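You operate a simulated robot arm through the tools that you are given. There is no shell and no other tool. Be economical: measure what you need, move in short steps, check, and stop when the job is done.

Carry out the task below with a simulated robot arm. There is one attempt and no reset: what you move stays moved.

JOB
Tip beads into the yellow cup to within 2.5 mm of its lower line, then the rest into the blue.
Fine: none spilt; the yellow cup ends on the desk by the window, the blue one under the chute, the sorter tray level.
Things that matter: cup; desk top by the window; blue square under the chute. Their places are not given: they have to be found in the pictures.

It is judged by the outcome, as a careful person would: the job done as asked, and still so three seconds after it is handed in. It fails if anything else is knocked over, pushed out of place, dropped, spilled or broken.

ROBOT AND FRAMES
A 7-joint arm with a two-finger parallel gripper, fixed in place. Base frame: the origin is at the foot of the arm, x ahead of it, y to its left, z up; the work surface is at about z = 720. Readings come in mm, rad, newtons and seconds.
With the tool pointing down near the work surface it reaches from about 160 to 680 mm from the base axis. Its first joint turns from -1.152 to 1.152 rad. Payload 2.4 kg.
The tool frame sits at the grasp point between the pads (the TCP): z along the fingers, y along the line on which they close. The tips reach 30 mm beyond it. Largest opening 94 mm; finger width 28, thickness 10; the body of the gripper, 50 by 96 mm, starts 55 mm behind the TCP.
Orientation is that of the tool frame in the base frame, as [roll, pitch, yaw] about the fixed x, y, z axes, in that order (R = Rz(yaw) Ry(pitch) Rx(roll)). With the fingers straight down and closing along the base's y, the tool's x points along the base's -x, its y along +y and its z along -z.

CONTROLS
- The arm moves only by the tool move_arm. Its argument "motion" is a list of rows, each a list of 7 numbers: the gripper command, from -1 (shut) to 1 (fully open), values between in proportion, then the shift along the tool's x, y, z in mm, then the turn, a rotation vector about the tool's x, y, z in rad. In form: [[claw, tx, ty, tz, wx, wy, wz], ...]. A call has 1 to 10 rows; each row is the pose to reach, as a shift and turn from the pose commanded when the call began, along the tool's axes at that moment. Rows are played at 5 a second. More than 50 mm and 0.15 rad between two rows, or a gripper value outside its range, and nothing of the call is played. A pose out of reach is approached as far as the arm can. The call stops where the force on the tool passes 40 N (or 10 N more than at its start, if that is more) or the arm is blocked; 0.2 s more then pass. Each finger travels about 153 mm/s and halts on what it meets, pressing with about 36 N; the grip force reading is that of the motor and also rises with nothing between the fingers. The clock runs only during rows and for 0.2 s after the last one: add rows that repeat a pose to give the fingers time. The reply holds the time, the measured pose of the TCP, the force on the tool along the base axes, the opening and the grip force, in the units named above and with some noise.
- Cameras (640 x 400 px; columns grow to the right, rows downward): "scene" is fixed at [29.3, 465.3, 1456.9]; the picture's right is [-0.84, -0.54, 0.00], its down [-0.24, 0.38, -0.89] and it looks along [0.48, -0.75, -0.45] (base axes); focal length 352 px, centre (320, 200). "wrist" rides on the gripper at [-37, 0, -58] in the tool frame; the picture's right is [0.00, -1.00, 0.00], its down [0.97, 0.00, -0.24] and it looks along [0.24, 0.00, 0.97] (tool axes); focal length 218 px, centre (320, 200).
- get_image(camera): a new picture of that camera. It takes no simulated time.
- locate(camera, pixels): for up to 12 pixels [column, row] of the newest picture of that camera ("zoom" is the newest enlarged one), the place [x, y, z] in the base frame of the surface seen there, good to about 2 mm. It takes no simulated time.
- enlarge(camera, box): a new picture of the part [left, top, right, bottom] of that camera's present view, enlarged. It takes no simulated time.
- job_done(): hands the job in; it is judged then, once.

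Work in short steps. Measure before you move; look again where a grasp or a placing could have gone wrong, and mend it. You have 80 turns and 54 pictures in all, those below and enlarged ones among them. Open the gripper and draw the arm clear of the work before you hand the job in, unless the task says otherwise; then end with one line.

The tools are called after "Request:" by a JSON object that holds its "fn" and its "kwargs". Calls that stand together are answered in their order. move_arm: Moves the arm, as the interface text tells. Its arguments: {"type":"object","properties":{"motion":{"type":"array"}},"required":["motion"]} The other tools are called the same way: get_image (camera) takes a picture; locate (camera, pixels) gives the place of the surface under pixels of a picture; enlarge (camera, box) takes an enlarged picture of a part of a camera's view; job_done () hands the job in.

At the start:

```text
time_s: 0.0
tcp_pos: [449.1, -48.7, 1189.4]
ee_rot: [3.141, 0.001, -3.141]
force: [-0.5, -0.3, -0.7]
grip_width: 94.0
gripper_force: 0.1
```

scene: 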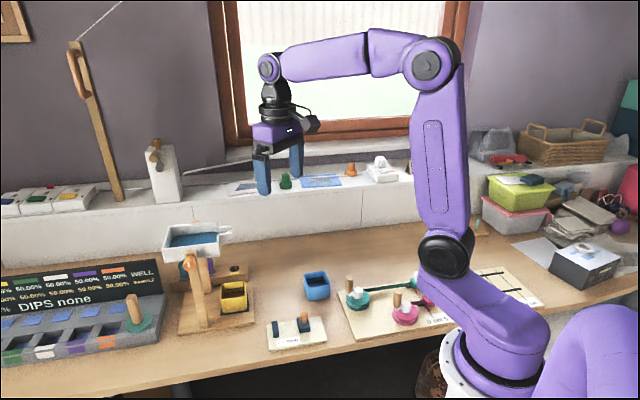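
wrist: 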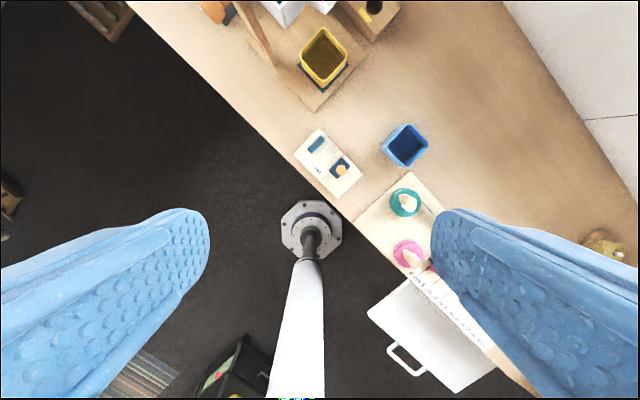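

The scene shows a tray with blue content at about (192,240), a yellow cup at (233,296), a blue cup at (317,285) and some levers. I'll enlarge those areas first.

Request:
{"fn": "enlarge", "kwargs": {"camera": "scene", "box": [140, 200, 300, 350]}}

Request:
{"fn": "enlarge", "kwargs": {"camera": "scene", "box": [260, 230, 560, 360]}}

Request:
{"fn": "enlarge", "kwargs": {"camera": "wrist", "box": [220, 0, 460, 150]}}

Request:
{"fn": "enlarge", "kwargs": {"camera": "scene", "box": [0, 230, 180, 380]}}

```text
2.67 times, centred on (220, 275) of scene
```

zoom: 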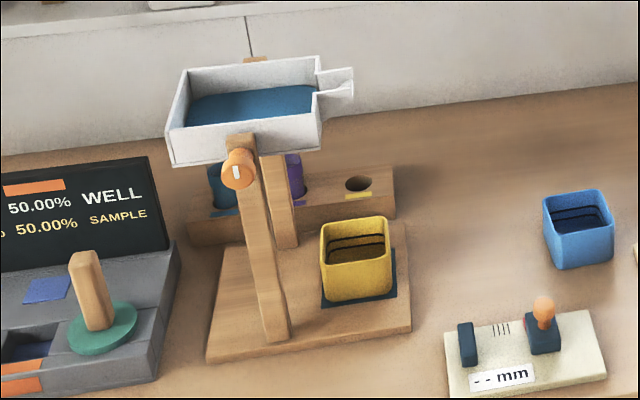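

```text
2.13 times, centred on (410, 295) of scene
```

zoom: 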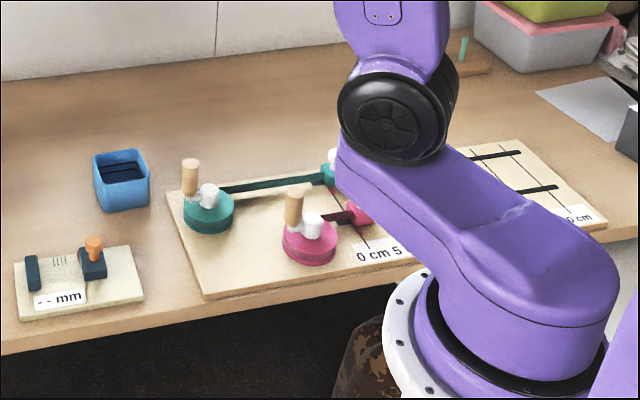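

```text
2.67 times, centred on (340, 75) of wrist
```

zoom: 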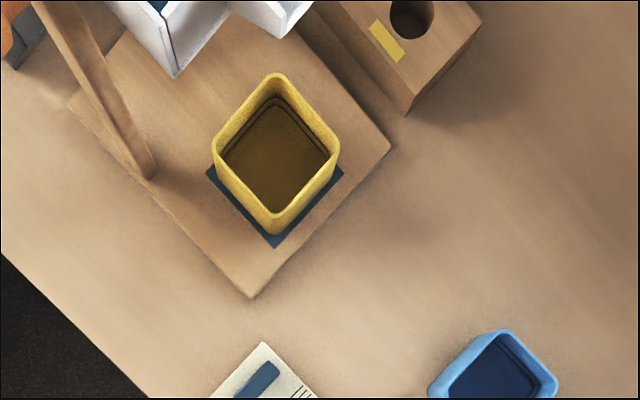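

```text
2.67 times, centred on (90, 305) of scene
```

zoom: 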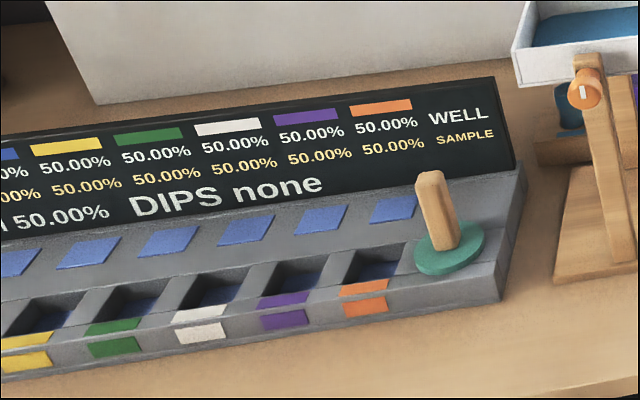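

I need coordinates of the tray, knob, pillars, cups, blue square, desk edge and ledge, taken from the scene picture.

Request:
{"fn": "enlarge", "kwargs": {"camera": "scene", "box": [150, 215, 260, 345]}}

Request:
{"fn": "get_image", "kwargs": {"camera": "scene"}}

Request:
{"fn": "get_image", "kwargs": {"camera": "wrist"}}

Request:
{"fn": "locate", "kwargs": {"camera": "scene", "pixels": [[300, 240], [260, 180], [350, 130], [320, 180], [290, 215], [350, 225], [310, 275], [327, 274], [313, 300], [330, 285], [120, 250], [345, 250]]}}

```text
3.08 times, centred on (205, 280) of scene
```

zoom: 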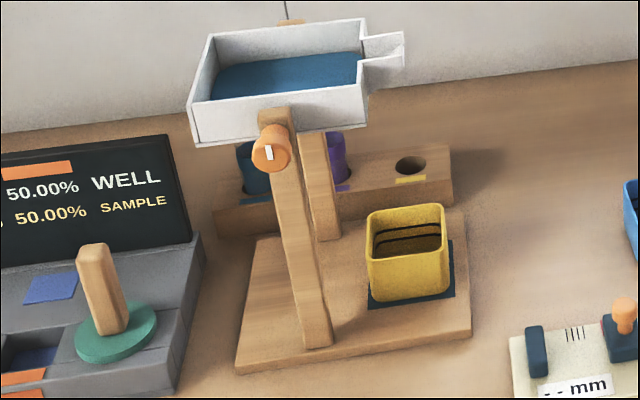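

```text
46 pictures are left
```

scene: 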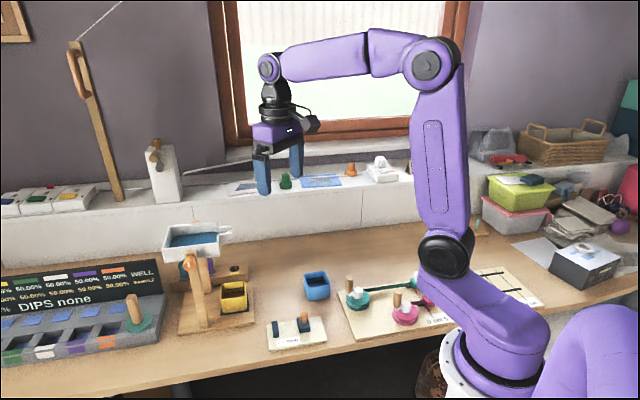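

```text
45 pictures are left
```

wrist: 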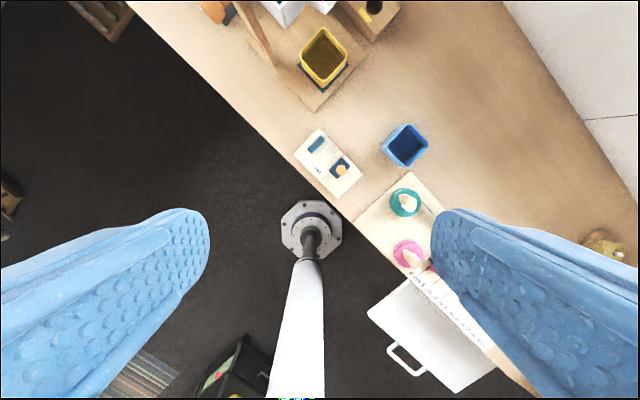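

```text
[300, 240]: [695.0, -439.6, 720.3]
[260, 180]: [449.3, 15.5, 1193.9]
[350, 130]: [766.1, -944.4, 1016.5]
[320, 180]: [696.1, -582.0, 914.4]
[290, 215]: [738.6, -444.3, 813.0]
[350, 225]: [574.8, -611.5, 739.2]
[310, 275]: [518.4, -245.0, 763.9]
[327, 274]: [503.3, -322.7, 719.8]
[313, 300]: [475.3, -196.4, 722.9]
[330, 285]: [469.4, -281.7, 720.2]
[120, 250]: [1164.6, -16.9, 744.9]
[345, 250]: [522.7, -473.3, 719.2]
```

Next I locate the tray and cups on the zoom and scene pictures.

Request:
{"fn": "locate", "kwargs": {"camera": "zoom", "pixels": [[207, 36], [362, 20], [366, 92], [190, 142], [195, 104], [405, 36], [268, 150], [275, 112], [312, 340], [250, 370], [470, 335], [400, 50]]}}

Request:
{"fn": "locate", "kwargs": {"camera": "zoom", "pixels": [[372, 215], [440, 206], [368, 258], [374, 300], [447, 290], [443, 250], [452, 297], [372, 304], [280, 80], [410, 240], [455, 160], [330, 235]]}}

Request:
{"fn": "locate", "kwargs": {"camera": "wrist", "pixels": [[324, 29], [348, 58], [322, 85], [300, 57], [404, 123], [427, 145], [406, 166], [383, 143], [325, 60], [405, 147], [323, 93], [320, 100]]}}

```text
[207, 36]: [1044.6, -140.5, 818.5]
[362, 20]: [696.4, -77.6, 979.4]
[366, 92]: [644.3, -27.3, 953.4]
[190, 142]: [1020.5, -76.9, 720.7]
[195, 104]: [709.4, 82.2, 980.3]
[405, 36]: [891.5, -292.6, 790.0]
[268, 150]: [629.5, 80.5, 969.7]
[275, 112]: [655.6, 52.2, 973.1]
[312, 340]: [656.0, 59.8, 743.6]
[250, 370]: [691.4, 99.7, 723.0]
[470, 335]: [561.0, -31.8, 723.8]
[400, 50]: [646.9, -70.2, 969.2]
```

```text
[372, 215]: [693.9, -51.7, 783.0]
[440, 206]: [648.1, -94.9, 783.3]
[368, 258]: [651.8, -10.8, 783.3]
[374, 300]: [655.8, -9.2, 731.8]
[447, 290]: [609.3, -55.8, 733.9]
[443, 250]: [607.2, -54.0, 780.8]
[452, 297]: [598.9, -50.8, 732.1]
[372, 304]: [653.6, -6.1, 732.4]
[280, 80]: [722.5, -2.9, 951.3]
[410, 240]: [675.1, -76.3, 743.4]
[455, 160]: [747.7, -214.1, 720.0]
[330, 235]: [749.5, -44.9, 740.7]
```

```text
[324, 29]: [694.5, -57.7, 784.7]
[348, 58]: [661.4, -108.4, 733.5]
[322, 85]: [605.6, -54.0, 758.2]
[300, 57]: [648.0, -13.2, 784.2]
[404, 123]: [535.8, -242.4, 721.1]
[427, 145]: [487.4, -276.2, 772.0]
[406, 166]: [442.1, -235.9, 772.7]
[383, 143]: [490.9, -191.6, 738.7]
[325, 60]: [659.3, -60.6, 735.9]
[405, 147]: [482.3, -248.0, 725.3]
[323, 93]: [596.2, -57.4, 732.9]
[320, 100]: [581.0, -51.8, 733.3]
```

The yellow cup is at about (650,-53) on the plinth at z 732 and the blue cup at about (485,-235); the tray pivots on an axis through the orange knob at about (629,80,970). I'll zoom in closer on the knob/tray and on the cup lines.

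Request:
{"fn": "enlarge", "kwargs": {"camera": "scene", "box": [160, 220, 240, 280]}}

Request:
{"fn": "locate", "kwargs": {"camera": "zoom", "pixels": [[215, 362], [195, 360], [235, 365], [215, 335], [215, 385], [250, 370], [255, 350], [300, 250], [310, 340], [265, 250], [470, 200], [535, 140]]}}

Request:
{"fn": "enlarge", "kwargs": {"camera": "scene", "box": [213, 275, 253, 315]}}

```text
6.67 times, centred on (200, 250) of scene
```

zoom: 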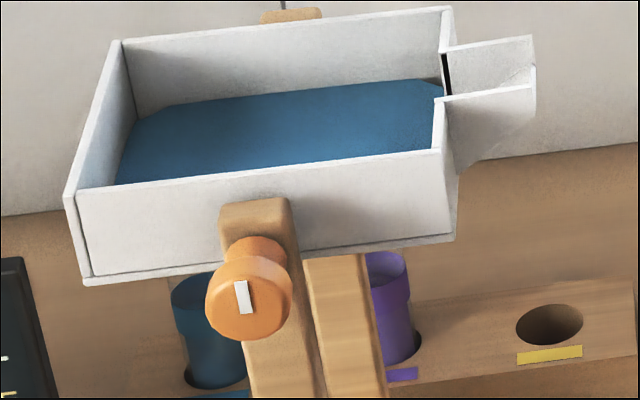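

```text
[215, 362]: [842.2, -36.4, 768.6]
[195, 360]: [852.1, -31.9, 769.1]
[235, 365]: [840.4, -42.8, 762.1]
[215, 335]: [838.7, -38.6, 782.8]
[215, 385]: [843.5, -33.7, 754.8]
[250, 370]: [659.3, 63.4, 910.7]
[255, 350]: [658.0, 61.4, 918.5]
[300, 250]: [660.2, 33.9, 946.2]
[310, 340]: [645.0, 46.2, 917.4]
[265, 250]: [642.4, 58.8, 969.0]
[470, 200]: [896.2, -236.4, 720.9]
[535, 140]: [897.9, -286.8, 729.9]
```

```text
10.00 times, centred on (233, 295) of scene
```

zoom: 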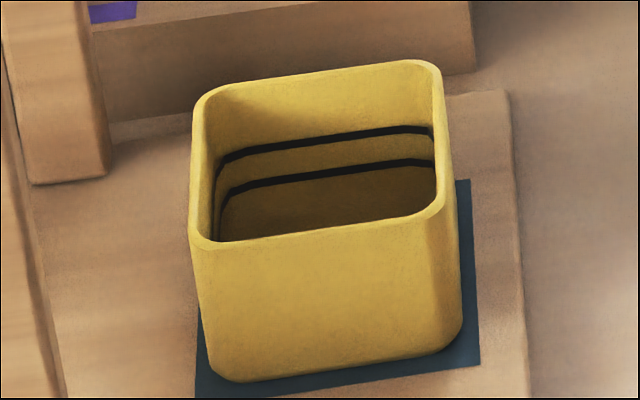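

I locate the lines on the cup's back wall, then the knob and tray through sub-pixel scene coordinates.

Request:
{"fn": "locate", "kwargs": {"camera": "zoom", "pixels": [[330, 143], [330, 174], [330, 190], [330, 220], [330, 78], [400, 131], [400, 163], [280, 147], [280, 182], [250, 205], [420, 64], [205, 95]]}}

Request:
{"fn": "locate", "kwargs": {"camera": "scene", "pixels": [[188, 264.5], [186.5, 268], [189.6, 262.5], [192, 256.5], [190, 252.5], [216.5, 246.5], [185, 248], [169.5, 224.5], [219, 222], [217.5, 222.5], [162, 248], [230, 226]]}}

Request:
{"fn": "locate", "kwargs": {"camera": "scene", "pixels": [[195, 238], [180, 243], [205, 235], [213, 235], [217, 232], [223, 233], [231, 233], [229, 237], [222, 243], [200, 254], [175, 254], [162.5, 261]]}}

```text
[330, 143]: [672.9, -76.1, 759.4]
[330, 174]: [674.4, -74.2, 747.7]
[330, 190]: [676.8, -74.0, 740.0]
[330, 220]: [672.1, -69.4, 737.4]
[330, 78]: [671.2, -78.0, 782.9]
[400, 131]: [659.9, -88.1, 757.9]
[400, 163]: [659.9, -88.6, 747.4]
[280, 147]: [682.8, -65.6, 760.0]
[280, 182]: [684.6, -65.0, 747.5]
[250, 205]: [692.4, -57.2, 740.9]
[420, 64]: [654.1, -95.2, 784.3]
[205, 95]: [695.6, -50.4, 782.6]
```

```text
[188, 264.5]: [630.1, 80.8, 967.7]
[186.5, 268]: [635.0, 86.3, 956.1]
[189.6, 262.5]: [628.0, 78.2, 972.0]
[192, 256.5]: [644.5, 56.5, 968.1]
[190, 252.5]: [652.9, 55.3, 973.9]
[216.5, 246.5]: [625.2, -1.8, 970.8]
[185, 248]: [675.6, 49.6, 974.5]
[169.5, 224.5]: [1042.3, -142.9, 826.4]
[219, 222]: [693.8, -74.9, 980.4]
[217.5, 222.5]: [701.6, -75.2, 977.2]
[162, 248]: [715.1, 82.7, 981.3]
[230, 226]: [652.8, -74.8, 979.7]
```

```text
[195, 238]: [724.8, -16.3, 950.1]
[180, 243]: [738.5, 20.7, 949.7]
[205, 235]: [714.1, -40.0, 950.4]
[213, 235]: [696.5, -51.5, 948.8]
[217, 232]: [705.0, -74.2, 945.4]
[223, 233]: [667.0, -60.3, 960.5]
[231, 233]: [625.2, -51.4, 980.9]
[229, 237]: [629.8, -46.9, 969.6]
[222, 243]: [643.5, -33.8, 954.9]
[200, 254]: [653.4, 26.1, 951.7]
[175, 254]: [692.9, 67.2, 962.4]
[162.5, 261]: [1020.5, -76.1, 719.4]
```

The lower line sits at z≈747.5 and the cup floor at ≈737. The knob is ⌀29 with its face at about (629.5,80.3,967), and its axis a=(0.684,-0.729,0) points inward. I'll swing the tool horizontal along that axis, half of the turn first.

Request:
{"fn": "move_arm", "kwargs": {"motion": [[1, -10, 16, 13, 0.0532, -0.1229, 0.0532], [1, -20, 32, 26, 0.1063, -0.2458, 0.1063], [1, -30, 48, 39, 0.1595, -0.3688, 0.1595], [0.5, -40, 64, 52, 0.2127, -0.4917, 0.2127], [0.3, -50, 80, 65, 0.2658, -0.6146, 0.2658], [0.3, -60, 97, 80, 0.319, -0.7375, 0.319]]}}

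```text
time_s: 1.4
tcp_pos: [508.6, 48.6, 1108.7]
ee_rot: [-2.9, 0.771, 2.904]
force: [-0.3, 0.0, 0.1]
grip_width: 61.0
gripper_force: 0.1
```

The readings match the plan. Now the second half of the turn, ending about 80 mm in front of the knob.

Request:
{"fn": "move_arm", "kwargs": {"motion": [[0.3, 12.2, 22.2, 16.3, 0.0532, -0.1229, 0.0532], [0.3, 24.4, 44.5, 32.6, 0.1063, -0.2458, 0.1063], [0.3, 36.7, 66.8, 49, 0.1595, -0.3688, 0.1595], [0.3, 48.9, 89, 65.3, 0.2127, -0.4917, 0.2127], [0.3, 61.1, 111.3, 81.6, 0.2658, -0.6146, 0.2658], [0.3, 73.3, 133.5, 97.9, 0.319, -0.7375, 0.319]]}}

Request:
{"fn": "get_image", "kwargs": {"camera": "wrist"}}

Request:
{"fn": "get_image", "kwargs": {"camera": "scene"}}

```text
time_s: 2.8
tcp_pos: [566.9, 145.2, 966.7]
ee_rot: [0.645, 1.568, -0.172]
force: [-0.2, -0.2, 0.4]
grip_width: 61.1
gripper_force: 0.0
```

```text
42 pictures are left
```

wrist: 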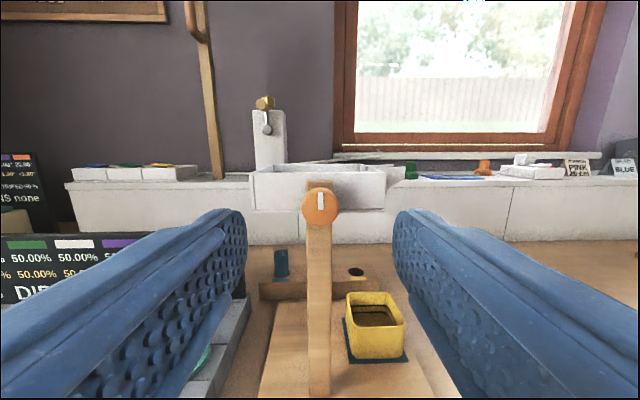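

```text
41 pictures are left
```

scene: 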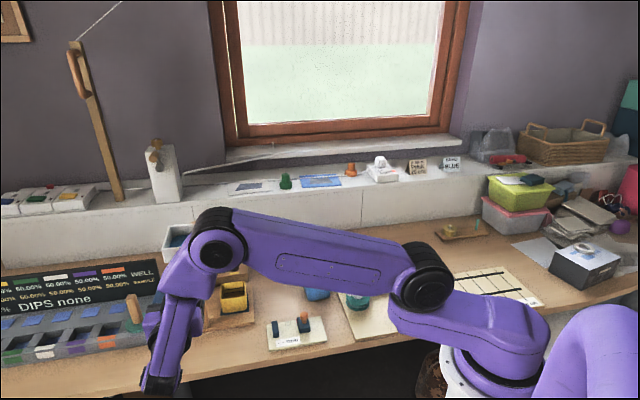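

The knob is centred in the wrist view at (320,207). I'll measure it precisely.

Request:
{"fn": "locate", "kwargs": {"camera": "wrist", "pixels": [[314, 213], [326, 213], [320, 218], [306, 207], [334, 207], [320, 191], [320, 222], [320, 240], [255, 195], [380, 195], [311, 240], [327, 240]]}}

Request:
{"fn": "enlarge", "kwargs": {"camera": "wrist", "box": [240, 150, 420, 260]}}

```text
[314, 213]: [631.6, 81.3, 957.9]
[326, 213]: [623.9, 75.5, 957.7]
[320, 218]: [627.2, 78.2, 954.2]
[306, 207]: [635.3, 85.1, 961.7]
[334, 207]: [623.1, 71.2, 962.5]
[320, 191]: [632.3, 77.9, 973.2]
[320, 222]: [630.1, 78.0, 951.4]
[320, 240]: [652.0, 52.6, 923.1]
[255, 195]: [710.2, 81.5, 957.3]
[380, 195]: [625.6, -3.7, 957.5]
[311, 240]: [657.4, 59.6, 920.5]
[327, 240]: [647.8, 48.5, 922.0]
```

```text
3.56 times, centred on (330, 205) of wrist
```

zoom: 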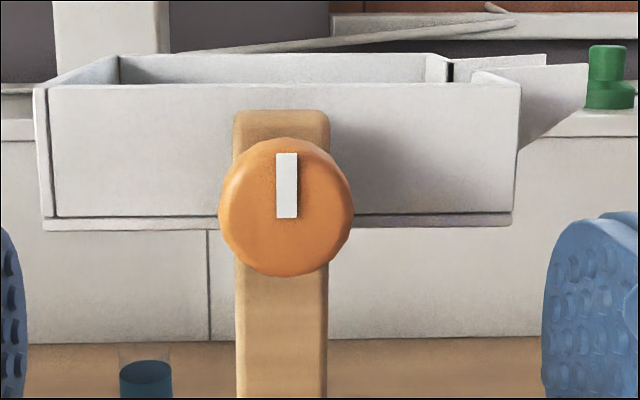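

Knob centre is at (628.5,78.5,962): 91 mm ahead, 4.7 mm below TCP, with the pillar 35 mm behind its face. I'll advance 86 mm with the fingers open.

Request:
{"fn": "move_arm", "kwargs": {"motion": [[0.3, 4.7, -0.7, 20, 0, 0, 0], [0.3, 4.7, -0.7, 45, 0, 0, 0], [0.3, 4.7, -0.7, 70, 0, 0, 0], [0.3, 4.7, -0.7, 86, 0, 0, 0]]}}

Request:
{"fn": "get_image", "kwargs": {"camera": "wrist"}}

```text
time_s: 3.8
tcp_pos: [624.8, 78.6, 960.5]
ee_rot: [-0.403, 1.571, -1.221]
force: [-0.8, -0.1, -0.2]
grip_width: 61.2
gripper_force: 0.1
```

```text
39 pictures are left
```

wrist: 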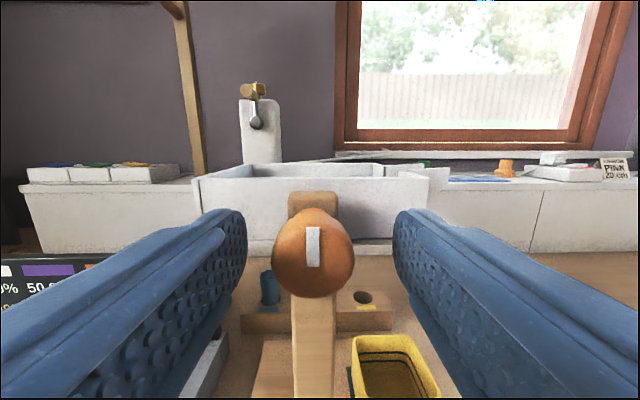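

The knob appears at col 313, slightly left, so I check its exact offset before closing.

Request:
{"fn": "locate", "kwargs": {"camera": "wrist", "pixels": [[313, 275], [313, 290], [275, 255], [352, 255], [305, 255], [322, 255], [313, 222], [313, 212], [313, 232], [313, 296], [313, 330], [313, 265]]}}

Request:
{"fn": "enlarge", "kwargs": {"camera": "wrist", "box": [240, 180, 400, 320]}}

```text
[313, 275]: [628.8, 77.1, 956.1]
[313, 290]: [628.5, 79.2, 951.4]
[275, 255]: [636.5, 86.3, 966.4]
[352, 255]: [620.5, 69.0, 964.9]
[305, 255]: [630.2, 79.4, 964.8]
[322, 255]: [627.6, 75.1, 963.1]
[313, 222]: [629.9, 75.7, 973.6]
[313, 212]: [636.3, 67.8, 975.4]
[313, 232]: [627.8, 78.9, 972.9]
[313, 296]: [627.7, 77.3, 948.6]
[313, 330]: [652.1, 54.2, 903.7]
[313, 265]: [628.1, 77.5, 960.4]
```

```text
2.86 times, centred on (320, 250) of wrist
```

zoom: 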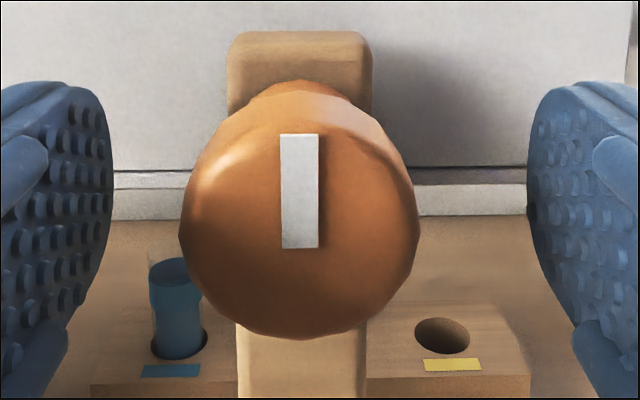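

Knob centre is (628.4,77.8,961.5), so I shift 2.1 mm along tool y and 1 mm up, then close on it.

Request:
{"fn": "move_arm", "kwargs": {"motion": [[0.3, -1, 2.1, 0, 0, 0, 0], [0, -1, 2.1, 0, 0, 0, 0], [-0.4, -1, 2.1, 0, 0, 0, 0], [-0.6, -1, 2.1, 0, 0, 0, 0], [-0.6, -1, 2.1, 0, 0, 0, 0]]}}

Request:
{"fn": "get_image", "kwargs": {"camera": "wrist"}}

Request:
{"fn": "get_image", "kwargs": {"camera": "scene"}}

```text
time_s: 5.0
tcp_pos: [627.2, 81.1, 962.0]
ee_rot: [-0.852, 1.568, -1.673]
force: [-7.0, -3.8, 0.7]
grip_width: 27.5
gripper_force: 44.9
```

```text
37 pictures are left
```

wrist: 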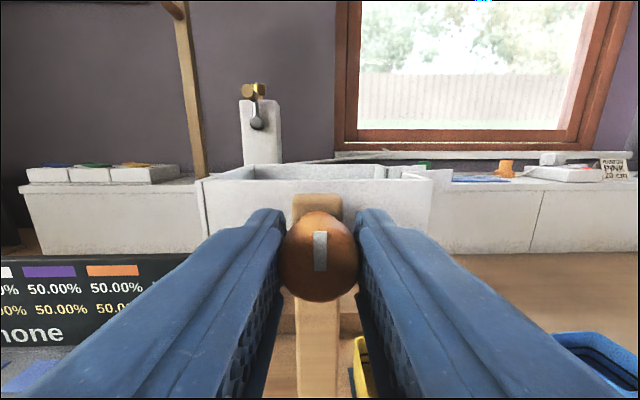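

```text
36 pictures are left
```

scene: 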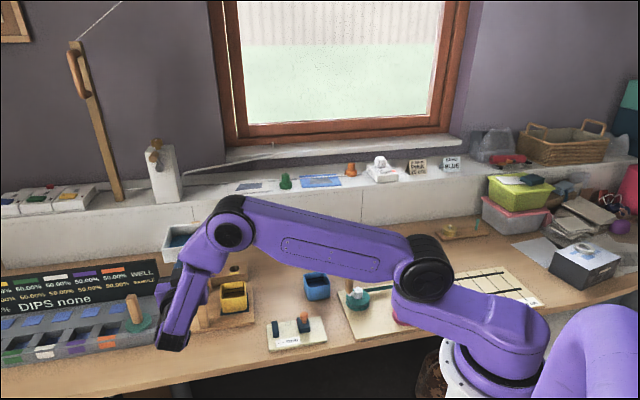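

The knob is gripped (27.5 mm) and the cup interior is visible in the scene view at (234,296). I'll tip gently by +0.15 rad and check the level.

Request:
{"fn": "move_arm", "kwargs": {"motion": [[-0.6, 0, 0, 0, 0, 0, 0.05], [-0.6, 0, 0, 0, 0, 0, 0.1], [-0.6, 0, 0, 0, 0, 0, 0.15]]}}

Request:
{"fn": "get_image", "kwargs": {"camera": "wrist"}}

Request:
{"fn": "enlarge", "kwargs": {"camera": "scene", "box": [160, 215, 270, 325]}}

```text
time_s: 5.8
tcp_pos: [625.8, 80.3, 962.3]
ee_rot: [1.565, 1.421, 0.744]
force: [-27.6, -6.8, 7.8]
grip_width: 27.5
gripper_force: 44.8
```

```text
35 pictures are left
```

wrist: 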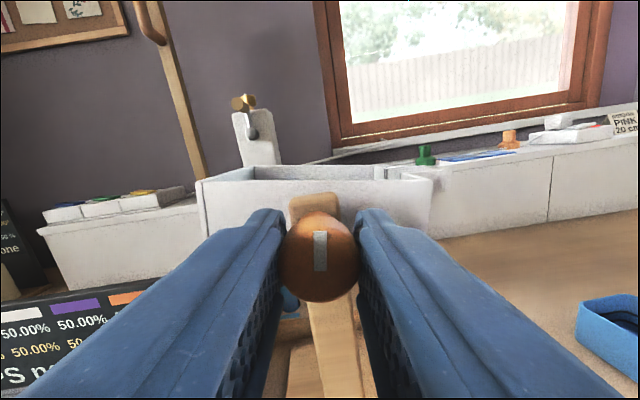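

```text
3.64 times, centred on (215, 270) of scene
```

zoom: 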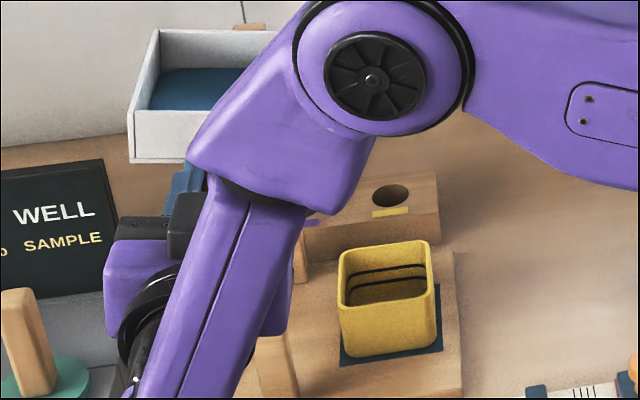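

The tray follows the knob and no beads are out yet. Side force is 28 N, so I'll ease the tool about 1 mm along -y and 0.5 mm back to relieve it.

Request:
{"fn": "move_arm", "kwargs": {"motion": [[-0.6, 0, -1, -0.5, 0, 0, 0]]}}

```text
time_s: 6.2
tcp_pos: [627.4, 80.2, 960.8]
ee_rot: [1.574, 1.418, 0.753]
force: [-14.2, -7.6, -2.4]
grip_width: 27.2
gripper_force: 44.8
```

Force dropped to 16 N. I'll shift another 1 mm and tip on by 0.1 rad.

Request:
{"fn": "move_arm", "kwargs": {"motion": [[-0.6, 0, -0.8, 0, 0, 0, 0], [-0.6, 0, -0.9, 0, 0, 0, 0.05], [-0.6, 0, -0.9, 0, 0, 0, 0.1]]}}

Request:
{"fn": "enlarge", "kwargs": {"camera": "scene", "box": [190, 245, 270, 320]}}

```text
time_s: 7.0
tcp_pos: [627.2, 80.2, 961.0]
ee_rot: [1.58, 1.321, 0.761]
force: [-11.6, -5.9, -2.6]
grip_width: 27.3
gripper_force: 45.0
```

```text
5.33 times, centred on (230, 282) of scene
```

zoom: 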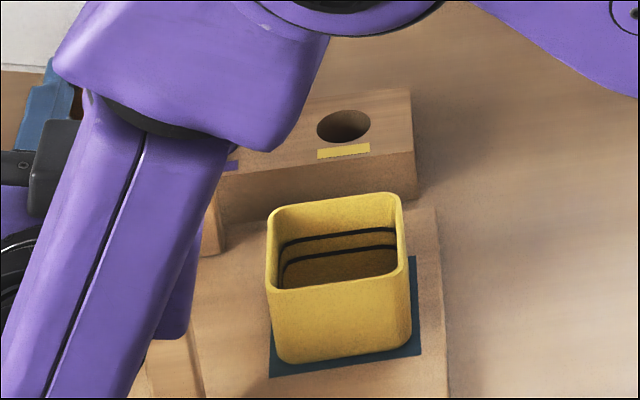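

At 0.25 rad the cup is still empty. I'll tip another 0.1 rad.

Request:
{"fn": "move_arm", "kwargs": {"motion": [[-0.6, 0, -0.3, 0, 0, 0, 0.05], [-0.6, 0, -0.3, 0, 0, 0, 0.1], [-0.6, 0, -0.3, 0, 0, 0, 0.1]]}}

Request:
{"fn": "enlarge", "kwargs": {"camera": "scene", "box": [190, 245, 270, 320]}}

Request:
{"fn": "get_image", "kwargs": {"camera": "wrist"}}

```text
time_s: 7.8
tcp_pos: [627.2, 81.2, 961.5]
ee_rot: [1.574, 1.219, 0.755]
force: [-12.0, -4.9, -7.9]
grip_width: 27.5
gripper_force: 44.7
```

```text
5.33 times, centred on (230, 282) of scene
```

zoom: 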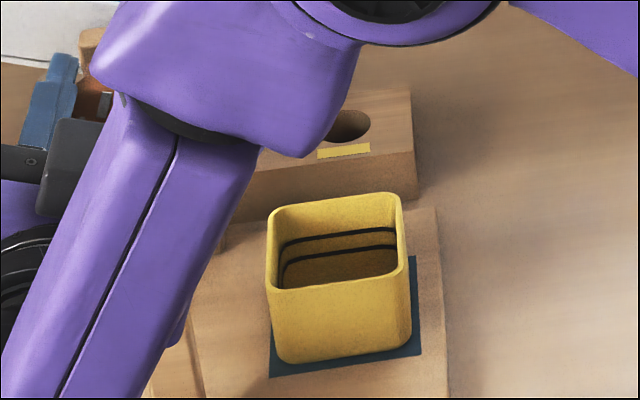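

```text
31 pictures are left
```

wrist: 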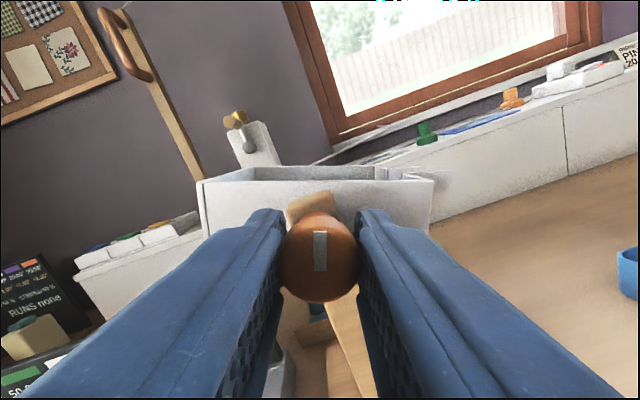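

The tray tilts with the knob and the cup is still empty at 0.35 rad. I'll step on by 0.06 rad.

Request:
{"fn": "move_arm", "kwargs": {"motion": [[-0.6, 0, -0.3, 0, 0, 0, 0.03], [-0.6, 0, -0.3, 0, 0, 0, 0.06]]}}

Request:
{"fn": "enlarge", "kwargs": {"camera": "scene", "box": [190, 245, 270, 320]}}

```text
time_s: 8.4
tcp_pos: [625.9, 79.7, 960.8]
ee_rot: [1.571, 1.161, 0.756]
force: [-9.4, -5.2, -6.7]
grip_width: 27.4
gripper_force: 44.7
```

```text
5.33 times, centred on (230, 282) of scene
```

zoom: 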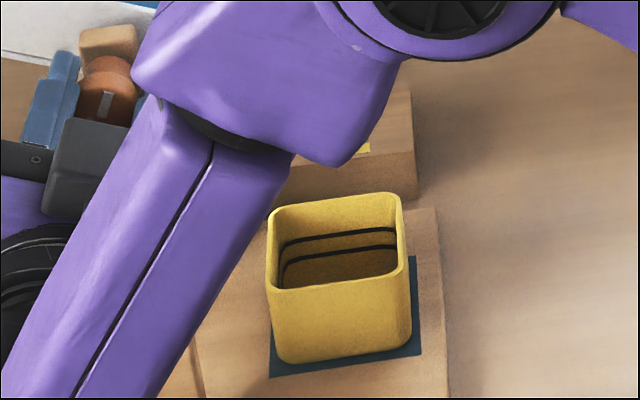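

Still empty at 0.41, and the forearm is approaching the line of sight. I'll take another 0.06 rad.

Request:
{"fn": "move_arm", "kwargs": {"motion": [[-0.6, 0, -0.3, 0, 0, 0, 0.03], [-0.6, 0, -0.3, 0, 0, 0, 0.06]]}}

Request:
{"fn": "enlarge", "kwargs": {"camera": "scene", "box": [190, 245, 270, 320]}}

```text
time_s: 9.0
tcp_pos: [627.4, 79.8, 960.4]
ee_rot: [1.569, 1.102, 0.752]
force: [-15.0, -4.2, -7.5]
grip_width: 27.4
gripper_force: 44.8
```

```text
5.33 times, centred on (230, 282) of scene
```

zoom: 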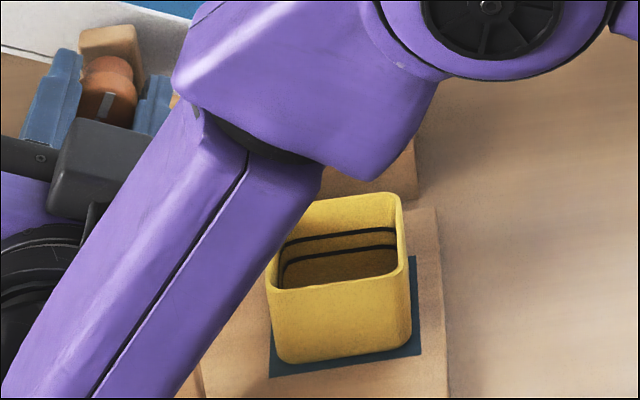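

Still empty at 0.47. Another 0.05 rad; the right half of the cup stays visible.

Request:
{"fn": "move_arm", "kwargs": {"motion": [[-0.6, 0, -0.3, 0, 0, 0, 0.03], [-0.6, 0, -0.3, 0, 0, 0, 0.05]]}}

Request:
{"fn": "enlarge", "kwargs": {"camera": "scene", "box": [190, 225, 270, 320]}}

```text
time_s: 9.6
tcp_pos: [627.5, 79.8, 960.2]
ee_rot: [1.573, 1.051, 0.754]
force: [-15.9, -3.0, -7.2]
grip_width: 27.6
gripper_force: 45.0
```

```text
4.21 times, centred on (230, 272) of scene
```

zoom: 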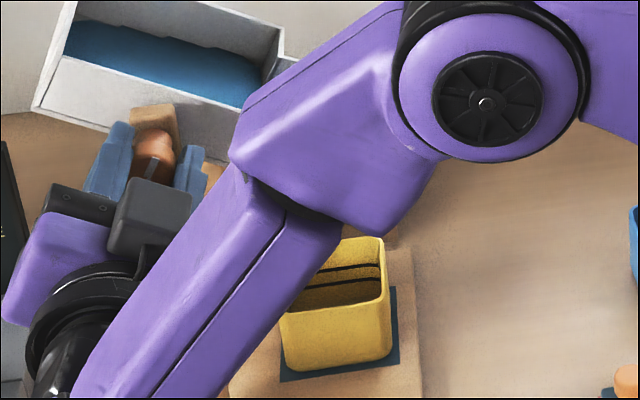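

At 0.52 rad the beads have yet to slide. I'll step 0.05 rad further.

Request:
{"fn": "move_arm", "kwargs": {"motion": [[-0.6, 0, -0.3, 0, 0, 0, 0.03], [-0.6, 0, -0.3, 0, 0, 0, 0.05]]}}

Request:
{"fn": "enlarge", "kwargs": {"camera": "scene", "box": [190, 225, 270, 320]}}

```text
time_s: 10.2
tcp_pos: [626.2, 80.9, 960.6]
ee_rot: [1.574, 1.001, 0.754]
force: [-13.2, -0.7, -10.7]
grip_width: 27.4
gripper_force: 45.0
```

```text
4.21 times, centred on (230, 272) of scene
```

zoom: 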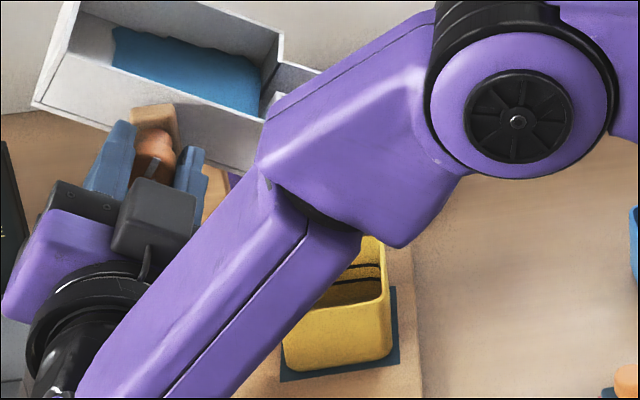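

The beads have begun sliding toward the spout at 0.57 rad and none are in the cup yet. I'll add 0.04 rad.

Request:
{"fn": "move_arm", "kwargs": {"motion": [[-0.6, 0, -0.2, 0, 0, 0, 0.02], [-0.6, 0, -0.2, 0, 0, 0, 0.04]]}}

Request:
{"fn": "enlarge", "kwargs": {"camera": "scene", "box": [190, 225, 270, 320]}}

```text
time_s: 10.8
tcp_pos: [626.3, 80.0, 960.7]
ee_rot: [1.574, 0.961, 0.753]
force: [-16.8, 0.2, -12.3]
grip_width: 27.4
gripper_force: 44.8
```

```text
4.21 times, centred on (230, 272) of scene
```

zoom: 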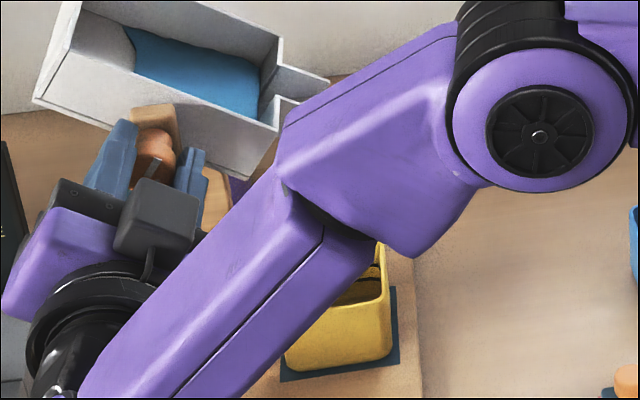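

Beads are piling at the spout end with the spout itself clear at about (300,85). I'll add 0.05 rad.

Request:
{"fn": "move_arm", "kwargs": {"motion": [[-0.6, 0, -0.2, 0, 0, 0, 0.03], [-0.6, 0, -0.2, 0, 0, 0, 0.05]]}}

Request:
{"fn": "enlarge", "kwargs": {"camera": "scene", "box": [190, 225, 270, 320]}}

```text
time_s: 11.4
tcp_pos: [626.6, 80.2, 959.4]
ee_rot: [1.574, 0.911, 0.759]
force: [-14.6, 2.3, -13.8]
grip_width: 27.6
gripper_force: 44.7
```

```text
4.21 times, centred on (230, 272) of scene
```

zoom: 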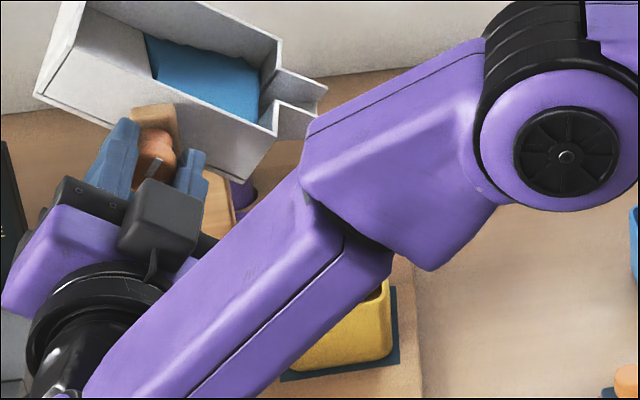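

The cup is now hidden behind the forearm, so I turn back 0.2 rad to stop any flow and look at it.

Request:
{"fn": "move_arm", "kwargs": {"motion": [[-0.6, 0, 0.4, 0, 0, 0, -0.1], [-0.6, 0, 0.8, 0, 0, 0, -0.2]]}}

Request:
{"fn": "enlarge", "kwargs": {"camera": "scene", "box": [190, 225, 270, 320]}}

```text
time_s: 12.0
tcp_pos: [627.2, 81.2, 961.2]
ee_rot: [1.573, 1.114, 0.76]
force: [-7.1, 4.8, -20.4]
grip_width: 27.5
gripper_force: 45.2
```

```text
4.21 times, centred on (230, 272) of scene
```

zoom: 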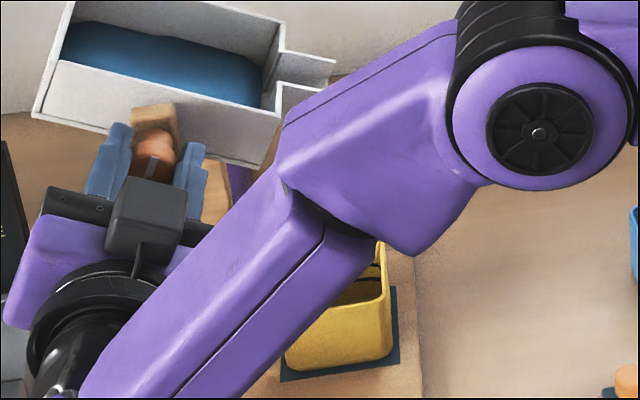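

The cup is still empty. I'll turn the tray back to level and re-grip with a roll offset, so the forearm stays out of sight during the pour.

Request:
{"fn": "move_arm", "kwargs": {"motion": [[-0.6, 0, 0.2, 0, 0, 0, -0.1], [-0.6, 0, 0.4, 0, 0, 0, -0.2], [-0.6, 0, 0.6, 0, 0, 0, -0.3], [-0.6, 0, 0.6, 0, 0, 0, -0.4], [-0.6, 0, 0.6, 0, 0, 0, -0.457]]}}

Request:
{"fn": "get_image", "kwargs": {"camera": "scene"}}

```text
time_s: 13.2
tcp_pos: [627.4, 79.7, 960.8]
ee_rot: [-1.224, 1.57, -2.039]
force: [-4.0, 7.5, -18.1]
grip_width: 27.4
gripper_force: 44.8
```

```text
23 pictures are left
```

scene: 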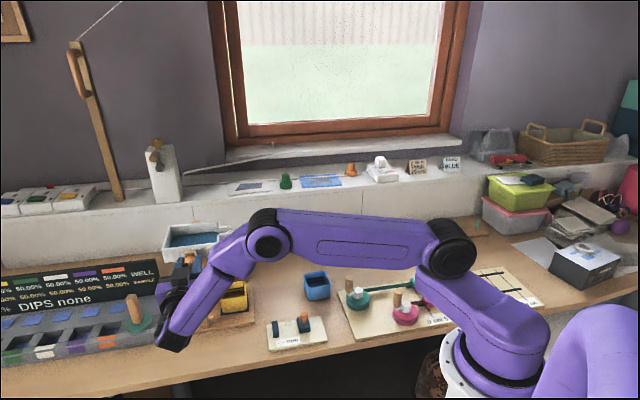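

The tray is level. I open, centre about 1 mm lower, and roll the tool -0.6 rad around the knob before re-gripping.

Request:
{"fn": "move_arm", "kwargs": {"motion": [[0.1, 1, 0, 0, 0, 0, 0], [0.3, 1, 0, 0, 0, 0, 0], [0.3, 1, 0, 0, 0, 0, -0.12], [0.3, 1, 0, 0, 0, 0, -0.24], [0.3, 1, 0, 0, 0, 0, -0.36], [0.3, 1, 0, 0, 0, 0, -0.48], [0.3, 1, 0, 0, 0, 0, -0.6]]}}

Request:
{"fn": "get_image", "kwargs": {"camera": "wrist"}}

Request:
{"fn": "get_image", "kwargs": {"camera": "scene"}}

```text
time_s: 14.8
tcp_pos: [627.9, 81.5, 960.2]
ee_rot: [-1.57, 0.97, -2.385]
force: [-0.6, 0.9, 0.2]
grip_width: 61.0
gripper_force: 0.1
```

```text
22 pictures are left
```

wrist: 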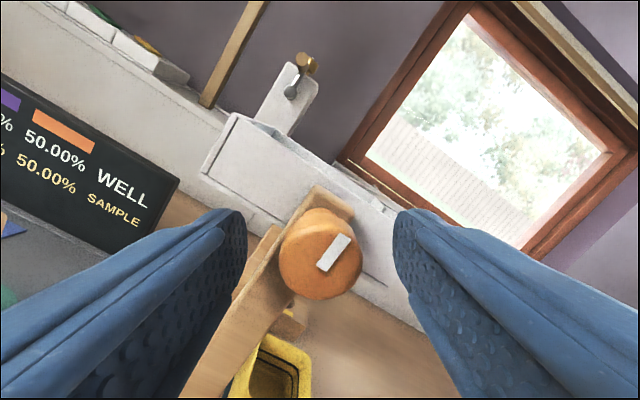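

```text
21 pictures are left
```

scene: 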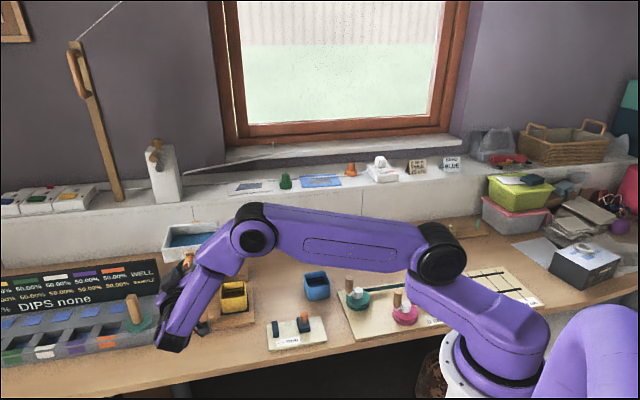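

The tray stays level by itself and the knob is centred at col 321. I'll roll another -0.3 rad, grip, and go back up to a tilt of 0.45.

Request:
{"fn": "move_arm", "kwargs": {"motion": [[0.3, 0, 0, 0, 0, 0, -0.1], [0.3, 0, 0, 0, 0, 0, -0.2], [0.3, 0, 0, 0, 0, 0, -0.3], [-0.2, 0, 0, 0, 0, 0, -0.3], [-0.6, 0, 0, 0, 0, 0, -0.3], [-0.6, 0, 0, 0, 0, 0, -0.3]]}}

```text
time_s: 16.2
tcp_pos: [627.2, 80.0, 961.5]
ee_rot: [-1.571, 0.673, -2.386]
force: [4.5, 0.6, -1.4]
grip_width: 26.2
gripper_force: 45.0
```

Gripped with low force. Now I tilt to 0.66, a level that gave no pour before.

Request:
{"fn": "move_arm", "kwargs": {"motion": [[-0.6, 0, 0, 0, 0, 0, 0.11], [-0.6, 0, 0, 0, 0, 0, 0.22], [-0.6, 0, 0, 0, 0, 0, 0.33], [-0.6, 0, 0, 0, 0, 0, 0.44], [-0.6, 0, 0, 0, 0, 0, 0.55], [-0.6, 0, 0, 0, 0, 0, 0.66], [-0.6, 0, 0, 0, 0, 0, 0.66]]}}

Request:
{"fn": "enlarge", "kwargs": {"camera": "scene", "box": [180, 225, 270, 320]}}

```text
time_s: 17.8
tcp_pos: [628.3, 79.3, 961.1]
ee_rot: [-1.567, 1.337, -2.382]
force: [8.4, 6.9, -3.0]
grip_width: 26.2
gripper_force: 45.0
```

```text
4.21 times, centred on (225, 272) of scene
```

zoom: 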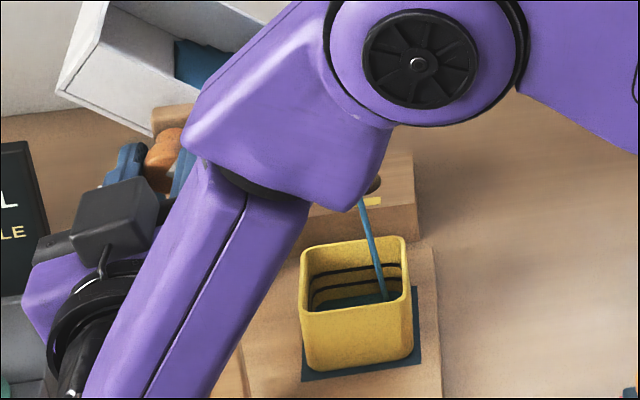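

A stream is flowing into the cup at (372,250) of the zoom. No time passes while I measure the level.

Request:
{"fn": "locate", "kwargs": {"camera": "zoom", "pixels": [[340, 303], [355, 300], [400, 292], [330, 305], [345, 270], [345, 288], [345, 295], [365, 300], [395, 298]]}}

Request:
{"fn": "enlarge", "kwargs": {"camera": "scene", "box": [215, 272, 251, 312]}}

```text
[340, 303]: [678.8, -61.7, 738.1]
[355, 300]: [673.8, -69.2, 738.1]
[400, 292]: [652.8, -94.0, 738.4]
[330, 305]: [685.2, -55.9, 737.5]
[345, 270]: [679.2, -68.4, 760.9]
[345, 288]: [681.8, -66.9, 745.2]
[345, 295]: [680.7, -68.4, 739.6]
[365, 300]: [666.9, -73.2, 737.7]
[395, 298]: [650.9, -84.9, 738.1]
```

```text
10.00 times, centred on (233, 292) of scene
```

zoom: 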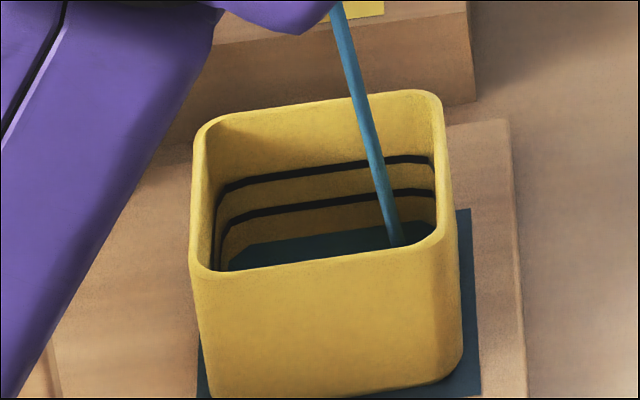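

Bead surface z≈738, target 747.5. I hold here for one row (0.4 s) and measure the rate.

Request:
{"fn": "move_arm", "kwargs": {"motion": [[-0.6, 0, 0, 0, 0, 0, 0]]}}

Request:
{"fn": "enlarge", "kwargs": {"camera": "scene", "box": [215, 272, 251, 312]}}

Request:
{"fn": "locate", "kwargs": {"camera": "zoom", "pixels": [[280, 255], [300, 255], [320, 252], [260, 262], [350, 248], [340, 254], [310, 258], [420, 235], [370, 245]]}}

```text
time_s: 18.2
tcp_pos: [627.0, 78.9, 960.1]
ee_rot: [-1.565, 1.334, -2.381]
force: [9.4, 7.1, -2.9]
grip_width: 26.6
gripper_force: 45.3
```

```text
10.00 times, centred on (233, 292) of scene
```

zoom: 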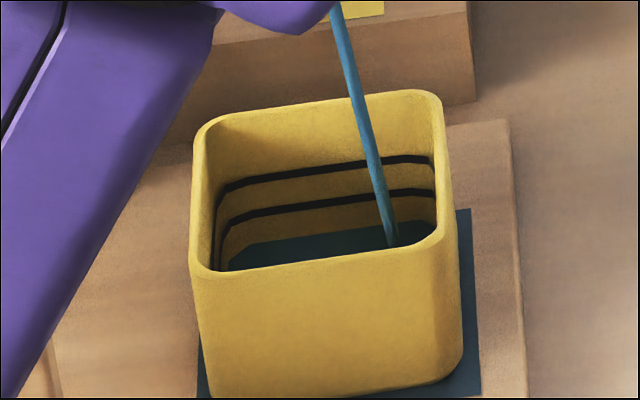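

```text
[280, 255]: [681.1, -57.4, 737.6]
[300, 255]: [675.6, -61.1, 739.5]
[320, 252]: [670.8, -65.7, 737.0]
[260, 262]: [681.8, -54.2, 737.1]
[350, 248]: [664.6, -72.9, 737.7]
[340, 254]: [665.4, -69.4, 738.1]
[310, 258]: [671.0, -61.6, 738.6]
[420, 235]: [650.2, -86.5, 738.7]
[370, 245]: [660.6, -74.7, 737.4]
```

The surface rose by well under 1 mm in 0.4 s, so the flow is slow. I'll hold 8 rows (1.8 s).

Request:
{"fn": "move_arm", "kwargs": {"motion": [[-0.6, 0, 0, 0, 0, 0, 0], [-0.6, 0, 0, 0, 0, 0, 0], [-0.6, 0, 0, 0, 0, 0, 0], [-0.6, 0, 0, 0, 0, 0, 0], [-0.6, 0, 0, 0, 0, 0, 0], [-0.6, 0, 0, 0, 0, 0, 0], [-0.6, 0, 0, 0, 0, 0, 0], [-0.6, 0, 0, 0, 0, 0, 0]]}}

Request:
{"fn": "enlarge", "kwargs": {"camera": "scene", "box": [215, 272, 251, 312]}}

Request:
{"fn": "locate", "kwargs": {"camera": "zoom", "pixels": [[280, 255], [300, 252], [320, 249], [260, 259], [350, 245], [340, 250], [310, 255], [420, 232], [370, 242]]}}

```text
time_s: 20.0
tcp_pos: [627.4, 78.6, 961.4]
ee_rot: [-1.568, 1.334, -2.384]
force: [12.2, 10.7, 0.9]
grip_width: 26.5
gripper_force: 44.8
```

```text
10.00 times, centred on (233, 292) of scene
```

zoom: 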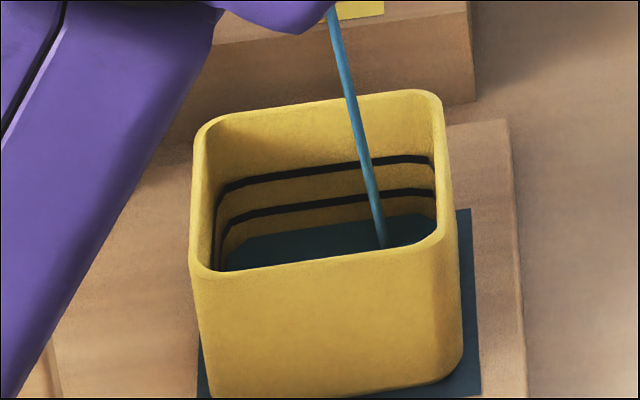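

```text
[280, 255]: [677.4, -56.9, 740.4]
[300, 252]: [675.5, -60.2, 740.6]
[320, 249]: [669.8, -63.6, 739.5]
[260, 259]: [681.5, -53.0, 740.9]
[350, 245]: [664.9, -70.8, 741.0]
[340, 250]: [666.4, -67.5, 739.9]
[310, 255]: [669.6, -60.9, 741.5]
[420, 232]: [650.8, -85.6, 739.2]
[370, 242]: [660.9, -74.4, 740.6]
```

Surface is at ≈740.4, about 1.3 mm/s and slowing, with 7 mm to go. I'll add 0.02 rad and hold for 2 s.

Request:
{"fn": "move_arm", "kwargs": {"motion": [[-0.6, 0, 0, 0, 0, 0, 0.02], [-0.6, 0, 0, 0, 0, 0, 0.02], [-0.6, 0, 0, 0, 0, 0, 0.02], [-0.6, 0, 0, 0, 0, 0, 0.02], [-0.6, 0, 0, 0, 0, 0, 0.02], [-0.6, 0, 0, 0, 0, 0, 0.02], [-0.6, 0, 0, 0, 0, 0, 0.02], [-0.6, 0, 0, 0, 0, 0, 0.02], [-0.6, 0, 0, 0, 0, 0, 0.02]]}}

Request:
{"fn": "enlarge", "kwargs": {"camera": "scene", "box": [215, 272, 251, 312]}}

Request:
{"fn": "locate", "kwargs": {"camera": "zoom", "pixels": [[280, 250], [300, 247], [320, 244], [260, 254], [350, 240], [340, 245], [310, 250], [420, 227], [365, 150], [370, 180], [360, 120]]}}

```text
time_s: 22.0
tcp_pos: [626.7, 80.0, 960.7]
ee_rot: [-1.565, 1.354, -2.379]
force: [21.4, 3.7, 3.5]
grip_width: 26.6
gripper_force: 44.5
```

```text
10.00 times, centred on (233, 292) of scene
```

zoom: 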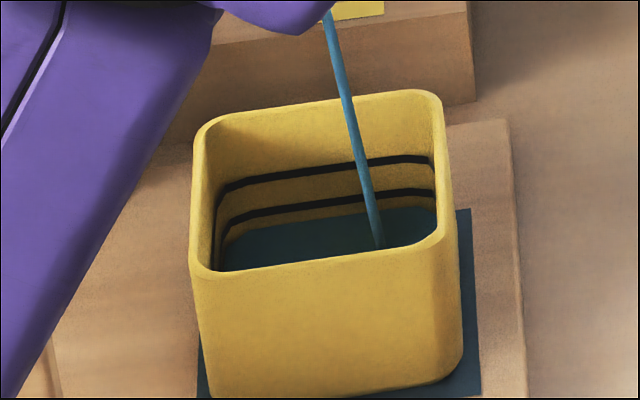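

```text
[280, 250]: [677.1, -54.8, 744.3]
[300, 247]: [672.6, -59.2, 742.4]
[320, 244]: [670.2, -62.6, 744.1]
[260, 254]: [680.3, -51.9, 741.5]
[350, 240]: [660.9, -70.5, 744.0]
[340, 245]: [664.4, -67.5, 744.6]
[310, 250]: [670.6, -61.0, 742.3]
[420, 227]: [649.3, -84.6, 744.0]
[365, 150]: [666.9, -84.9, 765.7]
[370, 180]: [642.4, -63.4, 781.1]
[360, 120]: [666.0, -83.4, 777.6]
```

Surface ≈743.4, rate ≈1.5 mm/s. I'll hold 1.6 s more, then turn back to stop the flow and measure.

Request:
{"fn": "move_arm", "kwargs": {"motion": [[-0.6, 0, 0, 0, 0, 0, 0], [-0.6, 0, 0, 0, 0, 0, 0], [-0.6, 0, 0, 0, 0, 0, 0], [-0.6, 0, 0, 0, 0, 0, 0], [-0.6, 0, 0, 0, 0, 0, 0], [-0.6, 0, 0, 0, 0, 0, 0], [-0.6, 0, 0, 0, 0, 0, 0], [-0.6, 0, 0, 0, 0, 0, 0], [-0.6, 0, 0, 0, 0, 0, -0.12], [-0.6, 0, 0, 0, 0, 0, -0.24]]}}

Request:
{"fn": "enlarge", "kwargs": {"camera": "scene", "box": [215, 272, 251, 312]}}

Request:
{"fn": "locate", "kwargs": {"camera": "zoom", "pixels": [[280, 245], [300, 242], [320, 239], [260, 249], [350, 235], [340, 240], [310, 245], [400, 225], [370, 232], [280, 237], [320, 229], [380, 222]]}}

```text
time_s: 24.2
tcp_pos: [627.4, 80.3, 960.4]
ee_rot: [-1.565, 1.112, -2.38]
force: [19.8, 0.5, 2.6]
grip_width: 26.2
gripper_force: 44.9
```

```text
10.00 times, centred on (233, 292) of scene
```

zoom: 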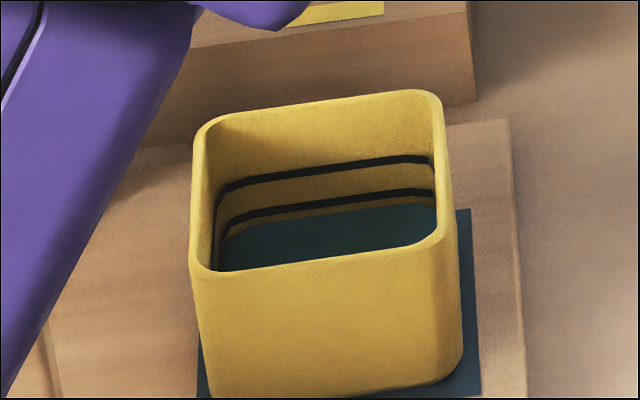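

```text
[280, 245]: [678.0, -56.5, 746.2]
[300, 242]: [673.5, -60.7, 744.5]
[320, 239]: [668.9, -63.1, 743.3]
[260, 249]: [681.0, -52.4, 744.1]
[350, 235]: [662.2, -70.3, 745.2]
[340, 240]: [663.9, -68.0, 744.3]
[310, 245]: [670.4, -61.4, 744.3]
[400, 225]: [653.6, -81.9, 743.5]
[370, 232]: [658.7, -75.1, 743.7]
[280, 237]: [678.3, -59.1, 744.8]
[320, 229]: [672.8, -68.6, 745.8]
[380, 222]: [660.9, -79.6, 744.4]
```

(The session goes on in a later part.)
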